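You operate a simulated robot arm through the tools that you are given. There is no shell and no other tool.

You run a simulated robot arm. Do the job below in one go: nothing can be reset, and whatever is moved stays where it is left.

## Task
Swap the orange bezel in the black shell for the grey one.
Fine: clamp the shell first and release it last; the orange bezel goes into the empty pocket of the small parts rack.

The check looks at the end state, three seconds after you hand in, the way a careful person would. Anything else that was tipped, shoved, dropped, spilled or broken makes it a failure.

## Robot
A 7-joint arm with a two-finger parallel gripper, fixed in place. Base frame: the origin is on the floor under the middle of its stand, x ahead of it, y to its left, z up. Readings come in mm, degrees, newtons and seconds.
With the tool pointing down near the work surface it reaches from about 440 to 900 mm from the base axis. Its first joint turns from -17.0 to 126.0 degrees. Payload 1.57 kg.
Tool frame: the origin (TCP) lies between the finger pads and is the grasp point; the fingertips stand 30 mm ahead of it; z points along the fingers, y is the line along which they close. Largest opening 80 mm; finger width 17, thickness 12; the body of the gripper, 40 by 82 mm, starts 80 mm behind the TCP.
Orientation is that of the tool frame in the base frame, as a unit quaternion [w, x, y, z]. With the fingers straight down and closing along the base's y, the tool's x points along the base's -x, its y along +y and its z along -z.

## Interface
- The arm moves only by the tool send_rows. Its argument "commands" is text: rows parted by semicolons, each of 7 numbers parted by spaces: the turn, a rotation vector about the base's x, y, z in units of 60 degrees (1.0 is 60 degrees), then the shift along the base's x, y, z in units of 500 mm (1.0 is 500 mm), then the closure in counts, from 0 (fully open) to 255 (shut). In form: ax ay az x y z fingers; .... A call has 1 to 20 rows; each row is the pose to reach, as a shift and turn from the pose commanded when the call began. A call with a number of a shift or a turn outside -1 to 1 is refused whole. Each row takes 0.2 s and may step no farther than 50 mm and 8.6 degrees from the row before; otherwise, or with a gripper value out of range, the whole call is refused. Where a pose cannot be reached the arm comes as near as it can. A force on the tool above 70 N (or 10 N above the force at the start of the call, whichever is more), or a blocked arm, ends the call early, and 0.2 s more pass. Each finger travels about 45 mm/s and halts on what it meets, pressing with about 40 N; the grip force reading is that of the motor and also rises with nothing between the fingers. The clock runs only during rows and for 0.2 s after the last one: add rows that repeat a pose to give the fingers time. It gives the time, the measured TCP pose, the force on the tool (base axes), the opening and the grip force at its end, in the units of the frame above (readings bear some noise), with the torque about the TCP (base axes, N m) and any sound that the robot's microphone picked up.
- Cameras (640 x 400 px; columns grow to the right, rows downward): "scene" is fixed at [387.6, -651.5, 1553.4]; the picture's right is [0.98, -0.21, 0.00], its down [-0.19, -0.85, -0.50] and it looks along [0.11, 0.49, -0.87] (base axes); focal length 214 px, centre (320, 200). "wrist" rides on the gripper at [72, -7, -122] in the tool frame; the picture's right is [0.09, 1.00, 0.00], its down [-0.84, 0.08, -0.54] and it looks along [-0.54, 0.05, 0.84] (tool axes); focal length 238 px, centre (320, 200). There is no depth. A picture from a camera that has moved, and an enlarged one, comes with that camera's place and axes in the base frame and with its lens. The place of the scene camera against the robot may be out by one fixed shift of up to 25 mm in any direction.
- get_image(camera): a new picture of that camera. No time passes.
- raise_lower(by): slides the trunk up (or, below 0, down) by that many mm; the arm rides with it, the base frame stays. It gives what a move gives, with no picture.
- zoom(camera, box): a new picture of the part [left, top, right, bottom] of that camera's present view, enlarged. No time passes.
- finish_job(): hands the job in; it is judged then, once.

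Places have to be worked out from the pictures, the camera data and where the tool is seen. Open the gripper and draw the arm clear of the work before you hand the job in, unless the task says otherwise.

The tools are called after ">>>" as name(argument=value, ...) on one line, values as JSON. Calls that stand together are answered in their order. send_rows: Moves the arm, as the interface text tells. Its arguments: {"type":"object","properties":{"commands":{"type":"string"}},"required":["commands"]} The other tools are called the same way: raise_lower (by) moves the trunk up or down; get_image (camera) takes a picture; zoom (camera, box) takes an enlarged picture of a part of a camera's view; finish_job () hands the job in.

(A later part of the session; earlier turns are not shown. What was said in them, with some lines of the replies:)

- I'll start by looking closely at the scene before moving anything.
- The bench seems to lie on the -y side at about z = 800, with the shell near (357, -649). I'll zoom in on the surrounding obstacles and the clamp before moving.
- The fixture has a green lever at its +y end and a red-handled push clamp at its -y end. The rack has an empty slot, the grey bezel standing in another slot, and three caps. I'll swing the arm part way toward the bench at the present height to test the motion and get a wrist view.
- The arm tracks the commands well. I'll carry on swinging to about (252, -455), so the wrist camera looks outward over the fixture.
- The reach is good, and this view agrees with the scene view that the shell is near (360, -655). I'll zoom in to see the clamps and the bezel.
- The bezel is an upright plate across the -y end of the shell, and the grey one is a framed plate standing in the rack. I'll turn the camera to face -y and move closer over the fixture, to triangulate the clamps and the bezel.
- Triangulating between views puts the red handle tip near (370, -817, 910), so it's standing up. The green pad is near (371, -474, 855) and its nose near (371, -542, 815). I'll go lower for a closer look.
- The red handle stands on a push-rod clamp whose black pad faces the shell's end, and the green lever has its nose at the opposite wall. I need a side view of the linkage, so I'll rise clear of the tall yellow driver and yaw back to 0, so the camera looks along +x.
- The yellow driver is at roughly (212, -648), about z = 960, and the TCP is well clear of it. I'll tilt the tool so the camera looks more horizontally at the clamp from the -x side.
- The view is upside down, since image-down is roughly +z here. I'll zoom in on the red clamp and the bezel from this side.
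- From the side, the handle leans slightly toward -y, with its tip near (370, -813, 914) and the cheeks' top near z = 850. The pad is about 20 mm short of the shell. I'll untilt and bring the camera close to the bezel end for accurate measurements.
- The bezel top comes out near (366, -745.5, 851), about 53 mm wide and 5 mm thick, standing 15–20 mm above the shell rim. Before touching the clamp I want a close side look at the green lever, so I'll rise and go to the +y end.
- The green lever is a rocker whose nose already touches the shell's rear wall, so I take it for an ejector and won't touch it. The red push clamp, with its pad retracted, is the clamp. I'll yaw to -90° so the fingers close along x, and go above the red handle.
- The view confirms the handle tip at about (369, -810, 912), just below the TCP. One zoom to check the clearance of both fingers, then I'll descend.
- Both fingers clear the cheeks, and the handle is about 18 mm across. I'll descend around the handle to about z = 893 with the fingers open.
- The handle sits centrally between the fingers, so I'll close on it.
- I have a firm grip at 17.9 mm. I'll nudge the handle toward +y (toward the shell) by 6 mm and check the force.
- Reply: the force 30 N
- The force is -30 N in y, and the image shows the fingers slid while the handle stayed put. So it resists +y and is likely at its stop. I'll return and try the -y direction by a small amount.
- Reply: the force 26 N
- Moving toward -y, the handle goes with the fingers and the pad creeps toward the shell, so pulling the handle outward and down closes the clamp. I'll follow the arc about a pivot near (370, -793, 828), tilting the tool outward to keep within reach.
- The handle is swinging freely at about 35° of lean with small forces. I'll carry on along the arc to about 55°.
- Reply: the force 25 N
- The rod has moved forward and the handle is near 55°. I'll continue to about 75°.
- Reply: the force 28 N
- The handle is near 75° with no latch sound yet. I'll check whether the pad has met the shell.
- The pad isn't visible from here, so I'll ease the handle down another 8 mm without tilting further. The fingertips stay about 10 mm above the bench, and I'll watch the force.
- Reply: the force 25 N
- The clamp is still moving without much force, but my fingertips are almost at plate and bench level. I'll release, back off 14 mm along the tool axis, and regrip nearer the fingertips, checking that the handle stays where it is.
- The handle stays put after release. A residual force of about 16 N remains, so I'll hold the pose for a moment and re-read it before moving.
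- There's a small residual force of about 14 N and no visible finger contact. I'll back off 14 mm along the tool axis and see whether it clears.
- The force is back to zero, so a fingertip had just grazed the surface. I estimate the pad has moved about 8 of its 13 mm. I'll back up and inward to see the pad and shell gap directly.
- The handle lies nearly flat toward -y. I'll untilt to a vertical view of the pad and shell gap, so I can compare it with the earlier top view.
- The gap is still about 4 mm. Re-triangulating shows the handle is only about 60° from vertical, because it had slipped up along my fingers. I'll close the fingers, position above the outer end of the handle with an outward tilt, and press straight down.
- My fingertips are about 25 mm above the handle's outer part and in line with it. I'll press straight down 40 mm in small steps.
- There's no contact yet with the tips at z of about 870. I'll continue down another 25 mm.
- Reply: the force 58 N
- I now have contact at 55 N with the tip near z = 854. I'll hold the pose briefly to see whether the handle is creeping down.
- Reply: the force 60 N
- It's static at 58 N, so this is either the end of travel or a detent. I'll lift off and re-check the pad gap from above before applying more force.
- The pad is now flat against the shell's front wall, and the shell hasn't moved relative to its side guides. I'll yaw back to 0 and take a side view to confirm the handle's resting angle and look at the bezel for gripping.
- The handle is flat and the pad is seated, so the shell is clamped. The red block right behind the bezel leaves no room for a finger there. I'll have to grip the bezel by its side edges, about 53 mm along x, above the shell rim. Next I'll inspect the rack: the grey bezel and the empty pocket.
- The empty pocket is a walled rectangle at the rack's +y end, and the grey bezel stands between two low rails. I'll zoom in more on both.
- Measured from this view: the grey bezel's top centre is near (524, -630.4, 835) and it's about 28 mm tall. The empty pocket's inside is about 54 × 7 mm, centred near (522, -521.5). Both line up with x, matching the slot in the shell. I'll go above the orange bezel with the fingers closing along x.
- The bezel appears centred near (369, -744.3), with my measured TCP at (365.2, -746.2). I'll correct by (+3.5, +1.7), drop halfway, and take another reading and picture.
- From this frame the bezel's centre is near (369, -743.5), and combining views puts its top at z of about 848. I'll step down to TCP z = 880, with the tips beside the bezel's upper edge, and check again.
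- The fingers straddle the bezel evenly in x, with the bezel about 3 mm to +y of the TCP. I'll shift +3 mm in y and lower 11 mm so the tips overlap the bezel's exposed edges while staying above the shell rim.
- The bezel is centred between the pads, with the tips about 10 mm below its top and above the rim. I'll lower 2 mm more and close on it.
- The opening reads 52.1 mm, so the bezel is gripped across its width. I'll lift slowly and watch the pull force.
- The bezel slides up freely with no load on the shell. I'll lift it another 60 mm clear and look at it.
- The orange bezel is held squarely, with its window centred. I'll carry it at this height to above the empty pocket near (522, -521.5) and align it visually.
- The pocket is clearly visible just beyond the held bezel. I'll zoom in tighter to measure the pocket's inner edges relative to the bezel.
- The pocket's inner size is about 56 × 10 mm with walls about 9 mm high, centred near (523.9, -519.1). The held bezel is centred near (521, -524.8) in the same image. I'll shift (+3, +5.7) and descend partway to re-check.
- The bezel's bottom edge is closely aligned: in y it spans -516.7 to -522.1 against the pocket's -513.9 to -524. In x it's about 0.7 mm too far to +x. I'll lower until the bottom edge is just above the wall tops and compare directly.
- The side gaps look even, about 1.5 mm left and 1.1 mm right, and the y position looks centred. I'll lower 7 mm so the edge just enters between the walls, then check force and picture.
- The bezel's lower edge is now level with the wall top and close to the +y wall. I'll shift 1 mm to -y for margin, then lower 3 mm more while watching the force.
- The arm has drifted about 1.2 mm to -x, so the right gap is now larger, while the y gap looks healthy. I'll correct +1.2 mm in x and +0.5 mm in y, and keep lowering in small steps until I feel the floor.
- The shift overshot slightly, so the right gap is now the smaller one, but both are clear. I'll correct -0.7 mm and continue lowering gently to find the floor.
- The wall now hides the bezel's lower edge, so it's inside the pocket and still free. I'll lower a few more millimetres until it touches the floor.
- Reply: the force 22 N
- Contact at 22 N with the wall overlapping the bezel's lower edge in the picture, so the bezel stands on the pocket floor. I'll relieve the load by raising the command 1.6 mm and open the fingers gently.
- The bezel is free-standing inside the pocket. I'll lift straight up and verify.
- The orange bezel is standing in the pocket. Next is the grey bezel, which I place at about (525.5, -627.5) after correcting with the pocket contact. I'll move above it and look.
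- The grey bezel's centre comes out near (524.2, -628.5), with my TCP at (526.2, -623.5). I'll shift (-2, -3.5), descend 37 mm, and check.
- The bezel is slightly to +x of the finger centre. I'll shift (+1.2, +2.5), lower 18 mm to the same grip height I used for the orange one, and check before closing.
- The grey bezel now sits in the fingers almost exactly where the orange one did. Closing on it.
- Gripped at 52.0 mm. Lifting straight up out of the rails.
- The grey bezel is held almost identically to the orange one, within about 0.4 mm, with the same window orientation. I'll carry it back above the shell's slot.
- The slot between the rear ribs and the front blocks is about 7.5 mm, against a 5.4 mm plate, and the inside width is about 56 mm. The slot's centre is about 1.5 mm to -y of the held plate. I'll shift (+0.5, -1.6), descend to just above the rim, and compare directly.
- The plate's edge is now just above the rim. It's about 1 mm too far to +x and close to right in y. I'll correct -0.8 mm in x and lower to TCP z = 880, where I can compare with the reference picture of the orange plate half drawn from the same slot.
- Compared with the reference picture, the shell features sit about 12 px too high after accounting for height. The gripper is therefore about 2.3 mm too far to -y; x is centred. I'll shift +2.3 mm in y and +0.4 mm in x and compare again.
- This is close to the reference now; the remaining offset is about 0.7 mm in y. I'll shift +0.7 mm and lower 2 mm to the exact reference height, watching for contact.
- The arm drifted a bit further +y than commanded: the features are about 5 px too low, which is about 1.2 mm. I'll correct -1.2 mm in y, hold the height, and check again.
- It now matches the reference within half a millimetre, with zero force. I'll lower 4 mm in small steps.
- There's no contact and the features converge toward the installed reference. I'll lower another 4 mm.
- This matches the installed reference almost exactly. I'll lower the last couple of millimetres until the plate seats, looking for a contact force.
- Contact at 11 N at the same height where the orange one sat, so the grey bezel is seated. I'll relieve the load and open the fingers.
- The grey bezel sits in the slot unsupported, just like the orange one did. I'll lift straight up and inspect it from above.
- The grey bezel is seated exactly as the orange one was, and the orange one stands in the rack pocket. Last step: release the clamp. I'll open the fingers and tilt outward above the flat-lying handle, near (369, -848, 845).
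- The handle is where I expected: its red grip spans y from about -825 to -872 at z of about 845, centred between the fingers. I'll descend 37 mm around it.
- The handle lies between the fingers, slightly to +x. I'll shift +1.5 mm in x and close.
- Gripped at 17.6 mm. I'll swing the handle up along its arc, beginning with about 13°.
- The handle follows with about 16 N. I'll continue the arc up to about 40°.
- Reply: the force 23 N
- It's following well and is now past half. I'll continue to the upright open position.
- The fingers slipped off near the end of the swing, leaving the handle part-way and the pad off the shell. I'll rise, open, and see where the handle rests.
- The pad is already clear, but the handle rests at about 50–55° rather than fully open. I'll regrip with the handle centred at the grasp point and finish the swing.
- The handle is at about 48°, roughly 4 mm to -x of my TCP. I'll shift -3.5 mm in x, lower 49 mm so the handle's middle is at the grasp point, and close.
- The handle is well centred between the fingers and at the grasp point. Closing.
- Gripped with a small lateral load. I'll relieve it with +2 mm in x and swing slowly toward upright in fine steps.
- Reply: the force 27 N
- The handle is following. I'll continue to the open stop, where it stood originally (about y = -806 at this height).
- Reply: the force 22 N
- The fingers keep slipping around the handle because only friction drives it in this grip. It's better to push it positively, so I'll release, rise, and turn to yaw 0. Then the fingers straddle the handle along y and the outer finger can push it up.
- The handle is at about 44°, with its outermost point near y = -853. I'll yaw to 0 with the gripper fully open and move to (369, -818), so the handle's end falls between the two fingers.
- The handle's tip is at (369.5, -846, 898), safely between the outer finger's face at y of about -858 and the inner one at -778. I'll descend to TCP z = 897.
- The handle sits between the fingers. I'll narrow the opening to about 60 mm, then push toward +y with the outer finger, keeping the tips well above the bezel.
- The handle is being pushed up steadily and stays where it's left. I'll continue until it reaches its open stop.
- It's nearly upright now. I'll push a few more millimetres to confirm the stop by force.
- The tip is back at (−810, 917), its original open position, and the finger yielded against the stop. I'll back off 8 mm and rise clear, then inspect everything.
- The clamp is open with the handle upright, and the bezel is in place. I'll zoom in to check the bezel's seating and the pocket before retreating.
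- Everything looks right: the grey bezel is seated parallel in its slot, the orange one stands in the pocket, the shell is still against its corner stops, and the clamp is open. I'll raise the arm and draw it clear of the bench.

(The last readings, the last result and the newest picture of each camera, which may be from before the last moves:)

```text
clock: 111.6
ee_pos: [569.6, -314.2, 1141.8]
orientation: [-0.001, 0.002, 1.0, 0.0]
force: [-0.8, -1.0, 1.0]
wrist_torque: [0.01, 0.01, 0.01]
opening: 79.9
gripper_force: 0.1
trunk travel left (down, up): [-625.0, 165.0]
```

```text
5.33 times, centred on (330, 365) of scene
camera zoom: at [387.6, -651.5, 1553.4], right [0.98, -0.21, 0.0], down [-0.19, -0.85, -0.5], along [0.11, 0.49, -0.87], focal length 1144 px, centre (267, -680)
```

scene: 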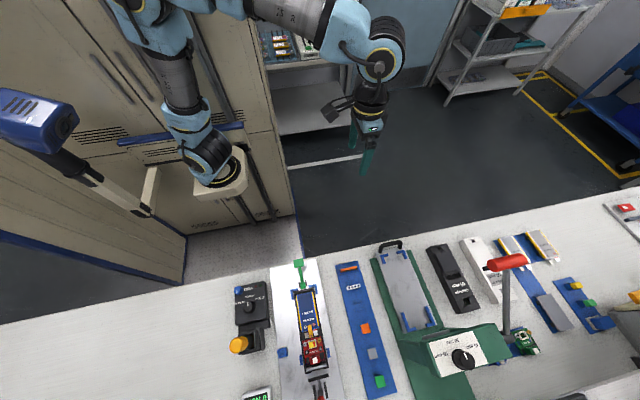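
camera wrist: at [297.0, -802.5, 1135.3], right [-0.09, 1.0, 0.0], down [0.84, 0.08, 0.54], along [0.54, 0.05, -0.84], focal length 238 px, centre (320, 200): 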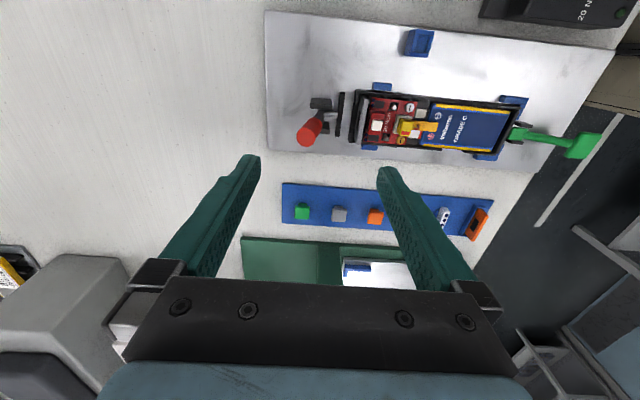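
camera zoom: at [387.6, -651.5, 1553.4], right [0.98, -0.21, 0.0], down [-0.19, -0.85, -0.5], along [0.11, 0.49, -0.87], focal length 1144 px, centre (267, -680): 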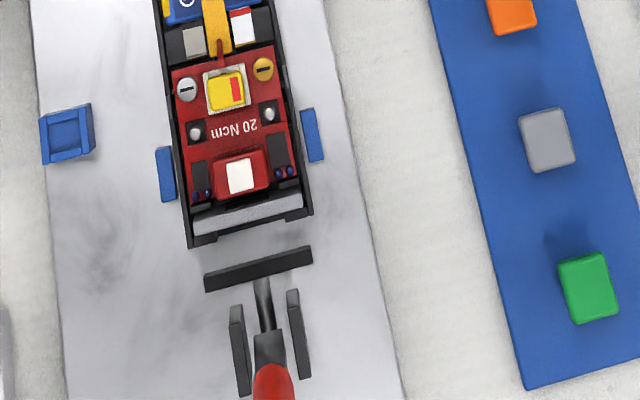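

The scene picture matches the initial one in every respect except the swap. Shell position, clamp pad and handle are unchanged, grey is in the shell, orange is in the pocket, and the arm is clear with the gripper open. Handing in.

>>> finish_job()

```text
The job is handed in.
```

The swap is done and handed in. The grey bezel is in the black shell, and the orange one is standing in the empty pocket of the small parts rack.

- **Clamp:** I closed the red clamp on the shell before touching either bezel. I opened it again only after the grey bezel was in. The handle is back in its original open position and the pad is clear of the shell.
- **Grey bezel:** it touched down at the same height the orange one sat at. It lies parallel to the shell's front, within the accuracy of the pictures.
- **Orange bezel:** it rests on the pocket floor between the walls. The pocket has about 2 mm of clearance each way, so the bezel stands freely rather than tightly held.
- **Rest of the bench:** in the last scene picture the shell and the other parts on the bench look the same as at the start. The arm is clear and the gripper is open.

While I was closing the clamp, a fingertip briefly touched something near the fixture, probably its base plate or the bench, with about 15 N. While I was opening it, my grip slipped on the handle, so I finished by pushing the handle up with one finger. Neither moved anything else that I could see.
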